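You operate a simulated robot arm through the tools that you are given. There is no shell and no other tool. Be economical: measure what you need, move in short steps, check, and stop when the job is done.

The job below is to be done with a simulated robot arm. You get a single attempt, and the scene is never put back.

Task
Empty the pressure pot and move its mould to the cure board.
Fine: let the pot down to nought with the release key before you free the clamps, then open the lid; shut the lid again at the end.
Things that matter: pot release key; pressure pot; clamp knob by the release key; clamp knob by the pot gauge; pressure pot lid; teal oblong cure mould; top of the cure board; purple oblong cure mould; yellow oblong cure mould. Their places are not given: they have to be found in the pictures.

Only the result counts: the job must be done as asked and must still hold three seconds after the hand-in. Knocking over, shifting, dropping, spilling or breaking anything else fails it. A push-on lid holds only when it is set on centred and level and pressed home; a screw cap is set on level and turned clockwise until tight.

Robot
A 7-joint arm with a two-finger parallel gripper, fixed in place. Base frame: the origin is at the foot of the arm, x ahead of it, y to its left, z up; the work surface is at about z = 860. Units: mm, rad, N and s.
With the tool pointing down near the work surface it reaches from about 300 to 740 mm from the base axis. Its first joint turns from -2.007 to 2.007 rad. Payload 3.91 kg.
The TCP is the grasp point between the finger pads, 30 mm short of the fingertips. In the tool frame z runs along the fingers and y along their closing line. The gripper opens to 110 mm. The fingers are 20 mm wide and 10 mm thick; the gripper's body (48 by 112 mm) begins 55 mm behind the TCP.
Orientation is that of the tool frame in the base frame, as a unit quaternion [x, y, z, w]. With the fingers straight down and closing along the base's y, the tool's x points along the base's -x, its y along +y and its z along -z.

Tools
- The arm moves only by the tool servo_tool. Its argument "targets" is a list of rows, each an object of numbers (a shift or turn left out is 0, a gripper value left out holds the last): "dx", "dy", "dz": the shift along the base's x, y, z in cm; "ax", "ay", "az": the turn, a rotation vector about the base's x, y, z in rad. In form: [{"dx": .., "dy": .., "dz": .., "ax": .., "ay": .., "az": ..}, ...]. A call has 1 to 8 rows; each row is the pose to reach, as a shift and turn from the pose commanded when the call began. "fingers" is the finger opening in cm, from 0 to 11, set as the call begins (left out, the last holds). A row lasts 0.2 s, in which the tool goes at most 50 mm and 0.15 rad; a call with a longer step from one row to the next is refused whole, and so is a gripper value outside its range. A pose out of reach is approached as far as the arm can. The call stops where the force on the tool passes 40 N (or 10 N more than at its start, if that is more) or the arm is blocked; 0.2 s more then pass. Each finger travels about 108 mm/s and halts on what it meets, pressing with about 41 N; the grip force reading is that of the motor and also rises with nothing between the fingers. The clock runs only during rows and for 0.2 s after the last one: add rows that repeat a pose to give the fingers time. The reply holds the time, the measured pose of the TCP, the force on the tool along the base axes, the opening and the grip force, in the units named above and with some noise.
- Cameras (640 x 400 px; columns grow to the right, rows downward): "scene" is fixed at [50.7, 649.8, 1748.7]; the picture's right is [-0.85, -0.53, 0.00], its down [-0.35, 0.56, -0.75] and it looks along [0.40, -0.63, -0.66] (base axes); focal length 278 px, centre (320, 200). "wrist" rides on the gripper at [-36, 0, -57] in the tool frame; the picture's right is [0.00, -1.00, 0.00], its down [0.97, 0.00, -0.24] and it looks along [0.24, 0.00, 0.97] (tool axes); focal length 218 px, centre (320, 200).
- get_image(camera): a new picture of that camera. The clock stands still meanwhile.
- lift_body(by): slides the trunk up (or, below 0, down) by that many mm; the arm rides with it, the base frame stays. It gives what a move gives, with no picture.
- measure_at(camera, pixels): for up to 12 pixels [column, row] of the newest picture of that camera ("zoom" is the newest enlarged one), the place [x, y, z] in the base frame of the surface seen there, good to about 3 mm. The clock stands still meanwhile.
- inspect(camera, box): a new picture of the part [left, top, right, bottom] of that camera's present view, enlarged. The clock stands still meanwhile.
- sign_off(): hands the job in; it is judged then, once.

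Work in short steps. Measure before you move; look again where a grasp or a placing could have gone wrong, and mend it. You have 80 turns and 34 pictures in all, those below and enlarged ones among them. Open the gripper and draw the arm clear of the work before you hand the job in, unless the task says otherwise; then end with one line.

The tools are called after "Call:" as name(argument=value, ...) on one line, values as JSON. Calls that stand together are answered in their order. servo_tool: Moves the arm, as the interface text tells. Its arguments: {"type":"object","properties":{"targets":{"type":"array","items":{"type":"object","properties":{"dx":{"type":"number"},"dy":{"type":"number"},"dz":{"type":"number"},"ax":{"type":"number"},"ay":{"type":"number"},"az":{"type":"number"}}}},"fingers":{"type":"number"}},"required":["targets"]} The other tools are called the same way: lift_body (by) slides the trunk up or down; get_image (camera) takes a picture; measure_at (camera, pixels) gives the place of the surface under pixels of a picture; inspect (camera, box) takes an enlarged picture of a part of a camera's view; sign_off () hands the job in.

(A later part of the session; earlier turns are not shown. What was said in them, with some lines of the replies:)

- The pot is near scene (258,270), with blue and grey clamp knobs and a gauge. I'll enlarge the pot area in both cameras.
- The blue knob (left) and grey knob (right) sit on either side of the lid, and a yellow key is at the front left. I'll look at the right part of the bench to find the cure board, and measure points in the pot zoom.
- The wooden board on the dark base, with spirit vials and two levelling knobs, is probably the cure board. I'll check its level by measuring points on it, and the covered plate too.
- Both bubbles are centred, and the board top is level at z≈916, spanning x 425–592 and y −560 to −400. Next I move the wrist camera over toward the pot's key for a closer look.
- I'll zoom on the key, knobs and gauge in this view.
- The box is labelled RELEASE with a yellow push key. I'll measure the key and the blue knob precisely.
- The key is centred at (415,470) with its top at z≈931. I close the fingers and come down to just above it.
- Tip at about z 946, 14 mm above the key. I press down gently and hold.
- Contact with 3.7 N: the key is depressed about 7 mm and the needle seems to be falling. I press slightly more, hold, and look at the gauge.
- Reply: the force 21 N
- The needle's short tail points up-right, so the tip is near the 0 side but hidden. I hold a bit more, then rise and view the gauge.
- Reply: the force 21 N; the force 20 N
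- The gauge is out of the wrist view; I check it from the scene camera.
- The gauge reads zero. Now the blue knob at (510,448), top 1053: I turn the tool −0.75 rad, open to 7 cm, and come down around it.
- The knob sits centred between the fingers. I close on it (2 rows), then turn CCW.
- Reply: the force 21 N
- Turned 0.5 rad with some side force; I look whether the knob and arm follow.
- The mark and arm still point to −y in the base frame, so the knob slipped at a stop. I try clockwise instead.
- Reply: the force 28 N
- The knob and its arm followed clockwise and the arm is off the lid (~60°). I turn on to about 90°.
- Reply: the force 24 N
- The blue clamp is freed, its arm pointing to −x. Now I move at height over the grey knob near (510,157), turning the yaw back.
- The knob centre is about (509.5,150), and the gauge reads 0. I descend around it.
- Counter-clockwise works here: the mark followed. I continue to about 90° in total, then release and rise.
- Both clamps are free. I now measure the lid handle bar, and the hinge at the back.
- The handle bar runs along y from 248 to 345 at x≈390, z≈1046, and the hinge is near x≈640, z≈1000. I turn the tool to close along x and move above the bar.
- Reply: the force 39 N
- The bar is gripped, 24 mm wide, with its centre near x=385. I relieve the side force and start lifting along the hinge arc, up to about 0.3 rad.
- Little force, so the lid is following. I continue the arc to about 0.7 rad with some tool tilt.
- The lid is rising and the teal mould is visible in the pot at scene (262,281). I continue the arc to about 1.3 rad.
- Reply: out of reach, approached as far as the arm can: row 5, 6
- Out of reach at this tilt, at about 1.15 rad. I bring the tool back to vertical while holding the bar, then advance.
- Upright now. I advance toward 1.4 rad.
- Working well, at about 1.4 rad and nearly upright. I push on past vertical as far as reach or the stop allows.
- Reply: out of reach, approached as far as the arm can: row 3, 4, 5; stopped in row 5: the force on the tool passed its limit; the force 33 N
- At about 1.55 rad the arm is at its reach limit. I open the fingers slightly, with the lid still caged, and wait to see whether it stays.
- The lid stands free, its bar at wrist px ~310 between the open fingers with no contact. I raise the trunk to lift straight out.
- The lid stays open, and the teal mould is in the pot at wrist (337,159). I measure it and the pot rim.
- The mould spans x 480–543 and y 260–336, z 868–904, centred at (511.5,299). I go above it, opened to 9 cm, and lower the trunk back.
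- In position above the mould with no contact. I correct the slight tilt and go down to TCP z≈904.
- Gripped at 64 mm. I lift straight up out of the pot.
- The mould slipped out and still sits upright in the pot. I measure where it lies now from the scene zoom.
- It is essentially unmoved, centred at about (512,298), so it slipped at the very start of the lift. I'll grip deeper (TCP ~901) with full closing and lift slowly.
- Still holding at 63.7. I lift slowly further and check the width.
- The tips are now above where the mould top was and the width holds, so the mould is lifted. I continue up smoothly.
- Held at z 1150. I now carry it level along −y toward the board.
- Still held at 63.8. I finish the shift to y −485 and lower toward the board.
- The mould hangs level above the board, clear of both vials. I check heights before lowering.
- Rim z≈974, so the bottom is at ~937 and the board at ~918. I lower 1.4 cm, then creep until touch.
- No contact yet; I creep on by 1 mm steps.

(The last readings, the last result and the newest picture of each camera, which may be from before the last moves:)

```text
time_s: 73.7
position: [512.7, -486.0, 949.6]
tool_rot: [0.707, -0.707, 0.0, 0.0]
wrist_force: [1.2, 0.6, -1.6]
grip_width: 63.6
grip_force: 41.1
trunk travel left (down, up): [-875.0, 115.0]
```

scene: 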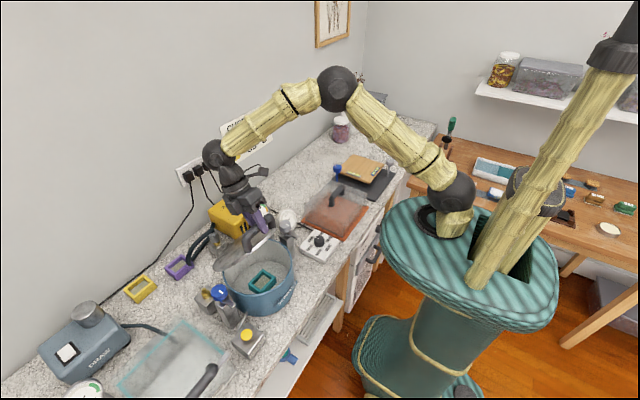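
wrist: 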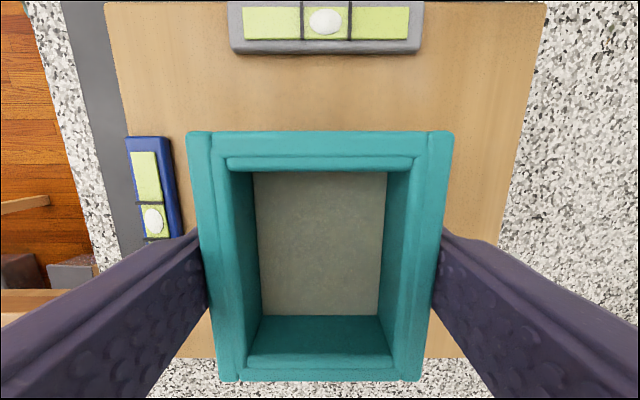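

Still no upward force; I creep down another 1.8 mm in small steps.

Call:
servo_tool(targets=[{"dz": -0.06}, {"dz": -0.06}, {"dz": -0.12}, {"dz": -0.12}])

Call:
servo_tool(targets=[{"dz": -0.06}, {"dz": -0.06}, {"dz": -0.06}])

```text
time_s: 74.7
position: [512.9, -485.9, 951.7]
tool_rot: [-0.707, 0.708, -0.001, 0.0]
wrist_force: [0.5, -0.2, 7.9]
grip_width: 63.5
grip_force: 40.6
trunk travel left (down, up): [-875.0, 115.0]
```

```text
time_s: 75.5
position: [513.3, -485.8, 949.4]
tool_rot: [-0.707, 0.707, -0.002, 0.0]
wrist_force: [1.9, 0.1, 18.2]
grip_width: 63.5
grip_force: 40.6
trunk travel left (down, up): [-875.0, 115.0]
```

Contact (18 N upward). I ease back 2 mm, then open to 9 cm and rise.

Call:
servo_tool(targets=[{"dz": 0.1}, {"dz": 0.15}])

Call:
servo_tool(targets=[{"dz": 0}, {"dz": 0}, {"dz": 0}, {"dz": 2}, {"dz": 5}, {"dz": 9}, {"dz": 13}, {"dz": 17}], fingers=9)

Call:
inspect(camera="scene", box=[305, 120, 415, 210])

```text
time_s: 76.1
position: [512.9, -485.0, 949.3]
tool_rot: [0.707, -0.707, 0.0, 0.001]
wrist_force: [4.9, -3.7, 11.7]
grip_width: 63.6
grip_force: 41.3
trunk travel left (down, up): [-875.0, 115.0]
```

```text
time_s: 77.9
position: [511.7, -484.3, 1119.6]
tool_rot: [-0.707, 0.707, 0.001, -0.001]
wrist_force: [0.0, 0.7, 0.7]
grip_width: 90.0
grip_force: 0.0
trunk travel left (down, up): [-875.0, 115.0]
```

```text
4.44 times, centred on (360, 165) of scene
```

zoom: 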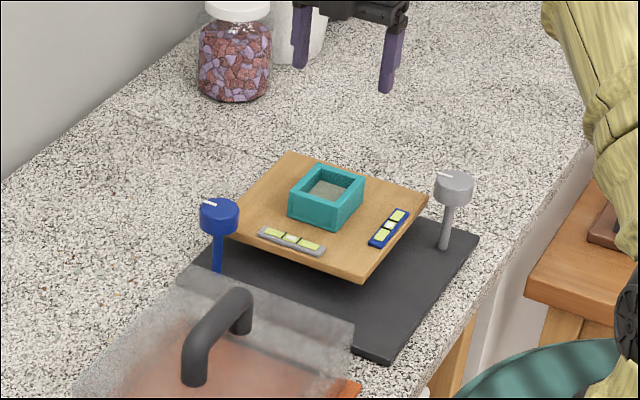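

The mould stands on the board with both bubbles still centred. I go back toward the pot at height to close the lid.

Call:
servo_tool(targets=[{"dz": 4.5}, {"dz": 9}, {"dy": 1.5, "dz": 13}, {"dy": 6, "dz": 14.2}, {"dy": 10.8, "dz": 14.2}, {"dy": 15.6, "dz": 14.2}, {"dy": 20.4, "dz": 14.2}, {"dy": 25.2, "dz": 14.2}], fingers=5)

Call:
servo_tool(targets=[{"dy": 4.8}, {"dy": 9.6}, {"dy": 14.4}, {"dy": 19.2}, {"dy": 24}, {"dy": 28.8}, {"dy": 33.6}, {"dy": 38.4}])

Call:
servo_tool(targets=[{"dy": 4.8}, {"dy": 9.6}, {"dy": 14}])

Call:
lift_body(by=80)

Call:
get_image(camera="wrist")

```text
time_s: 79.7
position: [512.9, -231.1, 1262.2]
tool_rot: [-0.707, 0.708, 0.0, -0.001]
wrist_force: [-0.2, 0.0, 0.3]
grip_width: 50.0
grip_force: 0.0
trunk travel left (down, up): [-875.0, 115.0]
```

```text
time_s: 81.5
position: [512.5, 152.9, 1261.7]
tool_rot: [0.708, -0.707, 0.0, 0.001]
wrist_force: [-1.5, 0.7, -0.1]
grip_width: 50.3
grip_force: 0.0
trunk travel left (down, up): [-875.0, 115.0]
```

```text
time_s: 82.3
position: [512.5, 293.1, 1260.4]
tool_rot: [0.707, -0.707, 0.0, 0.003]
wrist_force: [0.9, 0.2, -0.1]
grip_width: 49.8
grip_force: 0.1
trunk travel left (down, up): [-875.0, 115.0]
```

```text
time_s: 83.5
position: [513.8, 291.2, 1342.0]
tool_rot: [-0.707, 0.707, 0.001, -0.001]
wrist_force: [0.0, 0.2, -0.4]
grip_width: 50.1
grip_force: 0.1
trunk travel left (down, up): [-955.0, 35.0]
```

```text
4 pictures are left
```

wrist: 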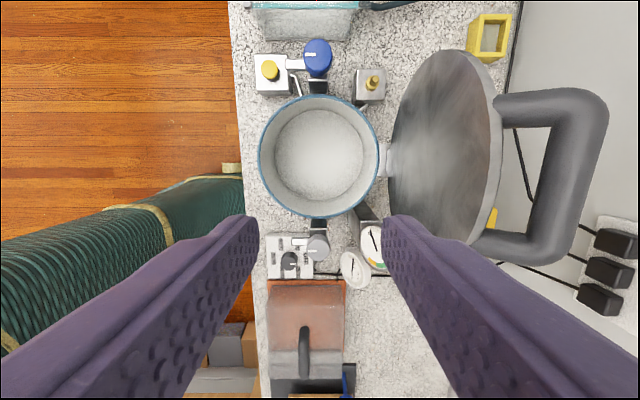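

The lid still stands open. I measure the bar and the lid edge.

Call:
measure_at(camera="wrist", pixels=[[570, 130], [565, 170], [558, 210], [550, 235], [585, 165], [595, 130], [490, 140], [480, 180], [440, 60], [395, 160], [520, 110], [545, 175]])

```text
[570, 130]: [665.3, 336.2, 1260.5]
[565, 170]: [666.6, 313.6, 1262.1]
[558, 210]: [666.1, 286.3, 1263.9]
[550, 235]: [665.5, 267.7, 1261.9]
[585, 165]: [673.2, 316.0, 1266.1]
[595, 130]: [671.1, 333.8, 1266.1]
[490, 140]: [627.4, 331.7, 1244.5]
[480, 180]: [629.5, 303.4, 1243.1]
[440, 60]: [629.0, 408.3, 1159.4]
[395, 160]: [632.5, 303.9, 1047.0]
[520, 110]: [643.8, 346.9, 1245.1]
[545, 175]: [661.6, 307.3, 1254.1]
```

The bar is centred at x≈674, z≈1254. I set 4 cm opening, move to x≈677 above it, then lower with the trunk.

Call:
servo_tool(targets=[{"dx": 4.5, "dy": -0.1}, {"dx": 9, "dy": -0.3}, {"dx": 13, "dy": -0.6}, {"dx": 16.4, "dy": -0.6}, {"dx": 16.4, "dy": -0.6}], fingers=4)

Call:
lift_body(by=-40)

Call:
get_image(camera="wrist")

```text
time_s: 84.7
position: [674.6, 282.3, 1343.0]
tool_rot: [0.707, -0.707, 0.0, -0.001]
wrist_force: [-1.1, 0.1, 0.1]
grip_width: 39.9
grip_force: 0.0
trunk travel left (down, up): [-955.0, 35.0]
```

```text
time_s: 85.5
position: [676.3, 282.2, 1304.3]
tool_rot: [0.708, -0.706, 0.0, 0.001]
wrist_force: [-0.2, 0.3, 0.4]
grip_width: 40.0
grip_force: 0.1
trunk travel left (down, up): [-915.0, 75.0]
```

```text
3 pictures are left
```

wrist: 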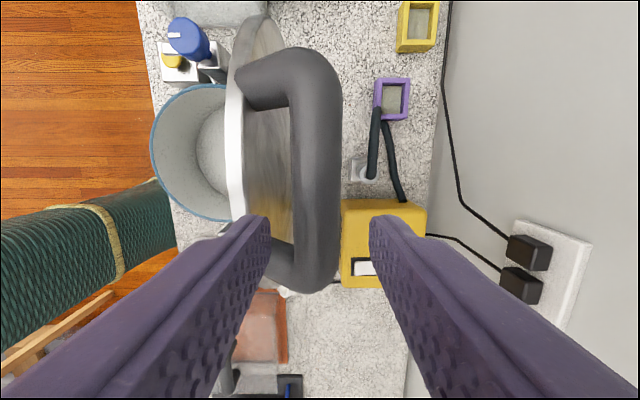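

The bar is centred between the fingers, but the near post is close in y. I shift +9 mm in y, lower the rest, and grip.

Call:
servo_tool(targets=[{"dx": -0.1, "dy": 0.5}, {"dx": -0.2, "dy": 1.0}, {"dx": -0.2, "dy": 1.0}])

Call:
lift_body(by=-41)

Call:
servo_tool(targets=[{"dz": 0}, {"dz": 0}, {"dz": 0}], fingers=0)

```text
time_s: 86.3
position: [676.1, 293.8, 1302.3]
tool_rot: [-0.707, 0.707, 0.0, 0.0]
wrist_force: [-0.5, -0.4, -0.3]
grip_width: 40.0
grip_force: 0.0
trunk travel left (down, up): [-915.0, 75.0]
```

```text
time_s: 87.2
position: [674.8, 293.7, 1261.6]
tool_rot: [-0.707, 0.707, 0.0, 0.0]
wrist_force: [-0.1, 1.1, -0.2]
grip_width: 40.0
grip_force: 0.0
trunk travel left (down, up): [-874.0, 116.0]
```

```text
time_s: 88.0
position: [674.1, 293.8, 1261.9]
tool_rot: [-0.707, 0.707, 0.0, 0.0]
wrist_force: [0.4, 0.7, 1.1]
grip_width: 23.7
grip_force: 45.1
trunk travel left (down, up): [-874.0, 116.0]
```

Gripped at about 1.54 rad. I lower the lid back along the same arc.

Call:
servo_tool(targets=[{"dx": -3.6, "dz": 0.24}, {"dx": -6.17, "dz": 0.09}, {"dx": -8.73, "dz": -0.31, "ay": 0.08}, {"dx": -11.23, "dz": -0.96, "ay": 0.16}, {"dx": -13.65, "dz": -1.87, "ay": 0.22}, {"dx": -15.96, "dz": -3.02, "ay": 0.3}, {"dx": -18.16, "dz": -4.38, "ay": 0.3}, {"dx": -20.19, "dz": -5.96, "ay": 0.3}])

```text
time_s: 88.3
position: [676.9, 294.0, 1269.4]
tool_rot: [-0.703, 0.711, -0.005, 0.022]
wrist_force: [1.8, -0.4, -7.0]
grip_width: 23.6
grip_force: 44.7
trunk travel left (down, up): [-874.0, 116.0]
stopped in row 1: the force on the tool passed its limit (the readings are from after the stop); the commanded pose is now the measured one
```

The first step was too brisk from rest. I restart with small steps.

Call:
servo_tool(targets=[{"dx": -0.4, "dz": -0.3}, {"dx": -0.9, "dz": -0.5}, {"dx": -1.5, "dz": -0.5}, {"dx": -2.2, "dz": -0.5}, {"dx": -3.0, "dz": -0.4}])

```text
time_s: 89.5
position: [643.5, 293.9, 1271.7]
tool_rot: [-0.701, 0.713, -0.006, 0.024]
wrist_force: [2.4, 6.0, 35.5]
grip_width: 23.3
grip_force: 44.6
trunk travel left (down, up): [-874.0, 116.0]
```

The lid is moving, with 35 N upward on the tool. I relieve it by raising 6 mm, correct the small tilt, and continue.

Call:
servo_tool(targets=[{"dz": 0.6, "ax": -0.025, "ay": 0.04}, {"dx": -0.8, "dz": 0.6, "ax": -0.025, "ay": 0.06}, {"dx": -1.9, "dz": 0.55, "ax": -0.025, "ay": 0.1}, {"dx": -3.1, "dz": 0.45, "ax": -0.025, "ay": 0.14}, {"dx": -4.3, "dz": 0.3, "ax": -0.025, "ay": 0.18}])

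```text
time_s: 90.7
position: [604.4, 294.4, 1266.9]
tool_rot: [-0.699, 0.712, 0.048, -0.054]
wrist_force: [1.6, 4.0, -1.3]
grip_width: 23.8
grip_force: 45.3
trunk travel left (down, up): [-874.0, 116.0]
```

Forces are low again. I continue down the arc to about 0.5 rad.

Call:
servo_tool(targets=[{"dx": -1.77, "dz": -0.29, "ay": 0.05}, {"dx": -4.27, "dz": -0.94, "ay": 0.1}, {"dx": -6.69, "dz": -1.85, "ay": 0.15}, {"dx": -9.0, "dz": -3.0, "ay": 0.2}, {"dx": -11.2, "dz": -4.36, "ay": 0.2}, {"dx": -13.23, "dz": -5.94, "ay": 0.2}, {"dx": -15.1, "dz": -7.7, "ay": 0.15}, {"dx": -16.8, "dz": -9.66, "ay": 0.1}])

```text
time_s: 92.5
position: [436.4, 292.9, 1172.7]
tool_rot: [-0.697, 0.707, 0.083, -0.089]
wrist_force: [4.9, 0.7, -2.3]
grip_width: 23.8
grip_force: 45.3
trunk travel left (down, up): [-874.0, 116.0]
```

Smooth, at 0.5 rad. I lower the rest of the way, straightening the tool and slowing at the end.

Call:
servo_tool(targets=[{"dx": -1.48, "dz": -2.12, "ay": -0.06}, {"dx": -2.75, "dz": -4.37, "ay": -0.12}, {"dx": -3.79, "dz": -6.74, "ay": -0.18}, {"dx": -4.4, "dz": -8.5, "ay": -0.2}, {"dx": -4.75, "dz": -9.8, "ay": -0.22}, {"dx": -4.95, "dz": -10.8, "ay": -0.24}, {"dx": -5.1, "dz": -11.4, "ay": -0.24}])

Call:
servo_tool(targets=[{"dz": -0.2}, {"dz": -0.4}, {"dz": -0.6}, {"dz": -0.8}])

```text
time_s: 94.1
position: [384.5, 294.1, 1062.7]
tool_rot: [-0.7, 0.714, -0.001, -0.001]
wrist_force: [1.4, -2.4, 16.6]
grip_width: 23.6
grip_force: 44.8
trunk travel left (down, up): [-874.0, 116.0]
```

```text
time_s: 94.6
position: [384.9, 293.5, 1061.5]
tool_rot: [-0.701, 0.713, -0.002, 0.003]
wrist_force: [-5.0, -6.9, 22.8]
grip_width: 23.8
grip_force: 45.0
trunk travel left (down, up): [-874.0, 116.0]
stopped in row 2: the force on the tool passed its limit (the readings are from after the stop); the commanded pose is now the measured one
```

Resistance suggests the lid is down. I open, rise clear, and check with a scene close-up.

Call:
servo_tool(targets=[{"dz": 0}, {"dz": 0}, {"dz": 0}, {"dz": 3}, {"dz": 7}, {"dx": -3, "dz": 11}, {"dx": -5, "dz": 16}, {"dx": -5, "dz": 20}], fingers=6)

Call:
inspect(camera="scene", box=[180, 180, 340, 350])

```text
refused: row 7 steps farther than a row can; nothing moved
```

```text
2.35 times, centred on (260, 265) of scene
```

zoom: 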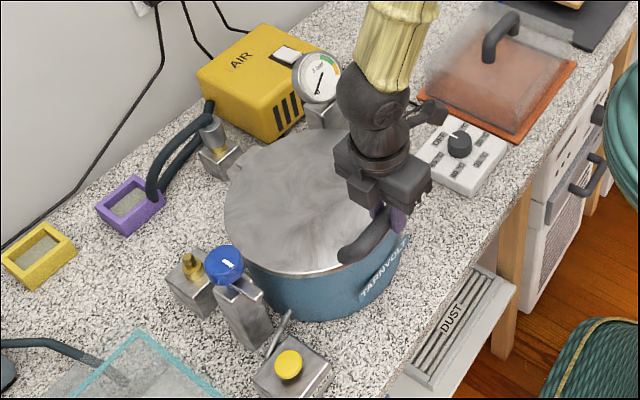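

The lid appears shut. I measure lid-top heights in this picture.

Call:
measure_at(camera="zoom", pixels=[[300, 150], [260, 200], [300, 210], [320, 258], [280, 258], [250, 160], [330, 230], [360, 245], [345, 200]])

Call:
servo_tool(targets=[{"dz": 0}, {"dz": 0}, {"dz": 0}, {"dz": 3}, {"dz": 7}, {"dz": 11}, {"dz": 15}], fingers=6)

```text
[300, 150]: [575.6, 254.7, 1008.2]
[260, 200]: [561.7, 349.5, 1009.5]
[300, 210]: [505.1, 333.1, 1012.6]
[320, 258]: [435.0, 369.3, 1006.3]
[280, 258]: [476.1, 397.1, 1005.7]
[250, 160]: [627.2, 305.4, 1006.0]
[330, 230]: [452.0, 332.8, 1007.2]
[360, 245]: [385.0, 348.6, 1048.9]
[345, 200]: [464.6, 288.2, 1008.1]
```

```text
time_s: 96.2
position: [385.0, 296.2, 1208.5]
tool_rot: [-0.7, 0.714, 0.0, 0.002]
wrist_force: [0.6, -0.3, -0.8]
grip_width: 60.0
grip_force: 0.0
trunk travel left (down, up): [-874.0, 116.0]
```

The lid is level (z 1006–1009 front and back), so it is shut. I draw the arm clear and take a final look.

Call:
servo_tool(targets=[{"dz": 4}, {"dz": 8}, {"dy": -4, "dz": 10}, {"dy": -8.5, "dz": 10}, {"dy": -13, "dz": 10}, {"dy": -17.5, "dz": 10}, {"dy": -21, "dz": 10}])

Call:
get_image(camera="scene")

```text
time_s: 97.8
position: [386.8, 84.3, 1308.9]
tool_rot: [-0.701, 0.714, 0.0, 0.002]
wrist_force: [-0.2, -0.4, -0.7]
grip_width: 60.0
grip_force: 0.0
trunk travel left (down, up): [-874.0, 116.0]
```

```text
1 pictures are left
```

scene: 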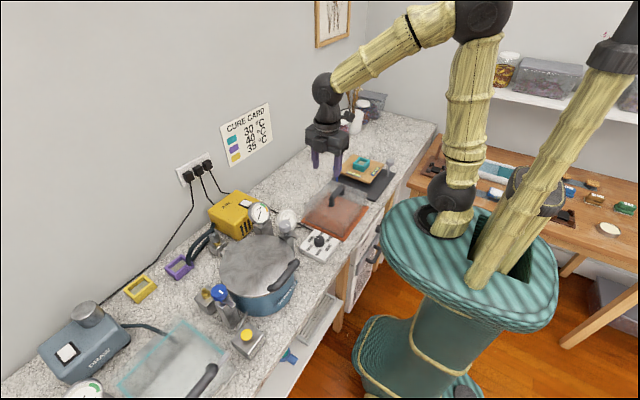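

The teal mould is on the board at (362,162), the pot lid is shut, and everything else is in place. I hand in.

Call:
sign_off()

```text
The job is handed in.
```

The job is handed in: I let the pot down to zero, freed both clamps, moved the teal mould to the cure board and shut the lid again; the mould slipped from the grip once at the start of the first lift, but stayed upright in the pot.
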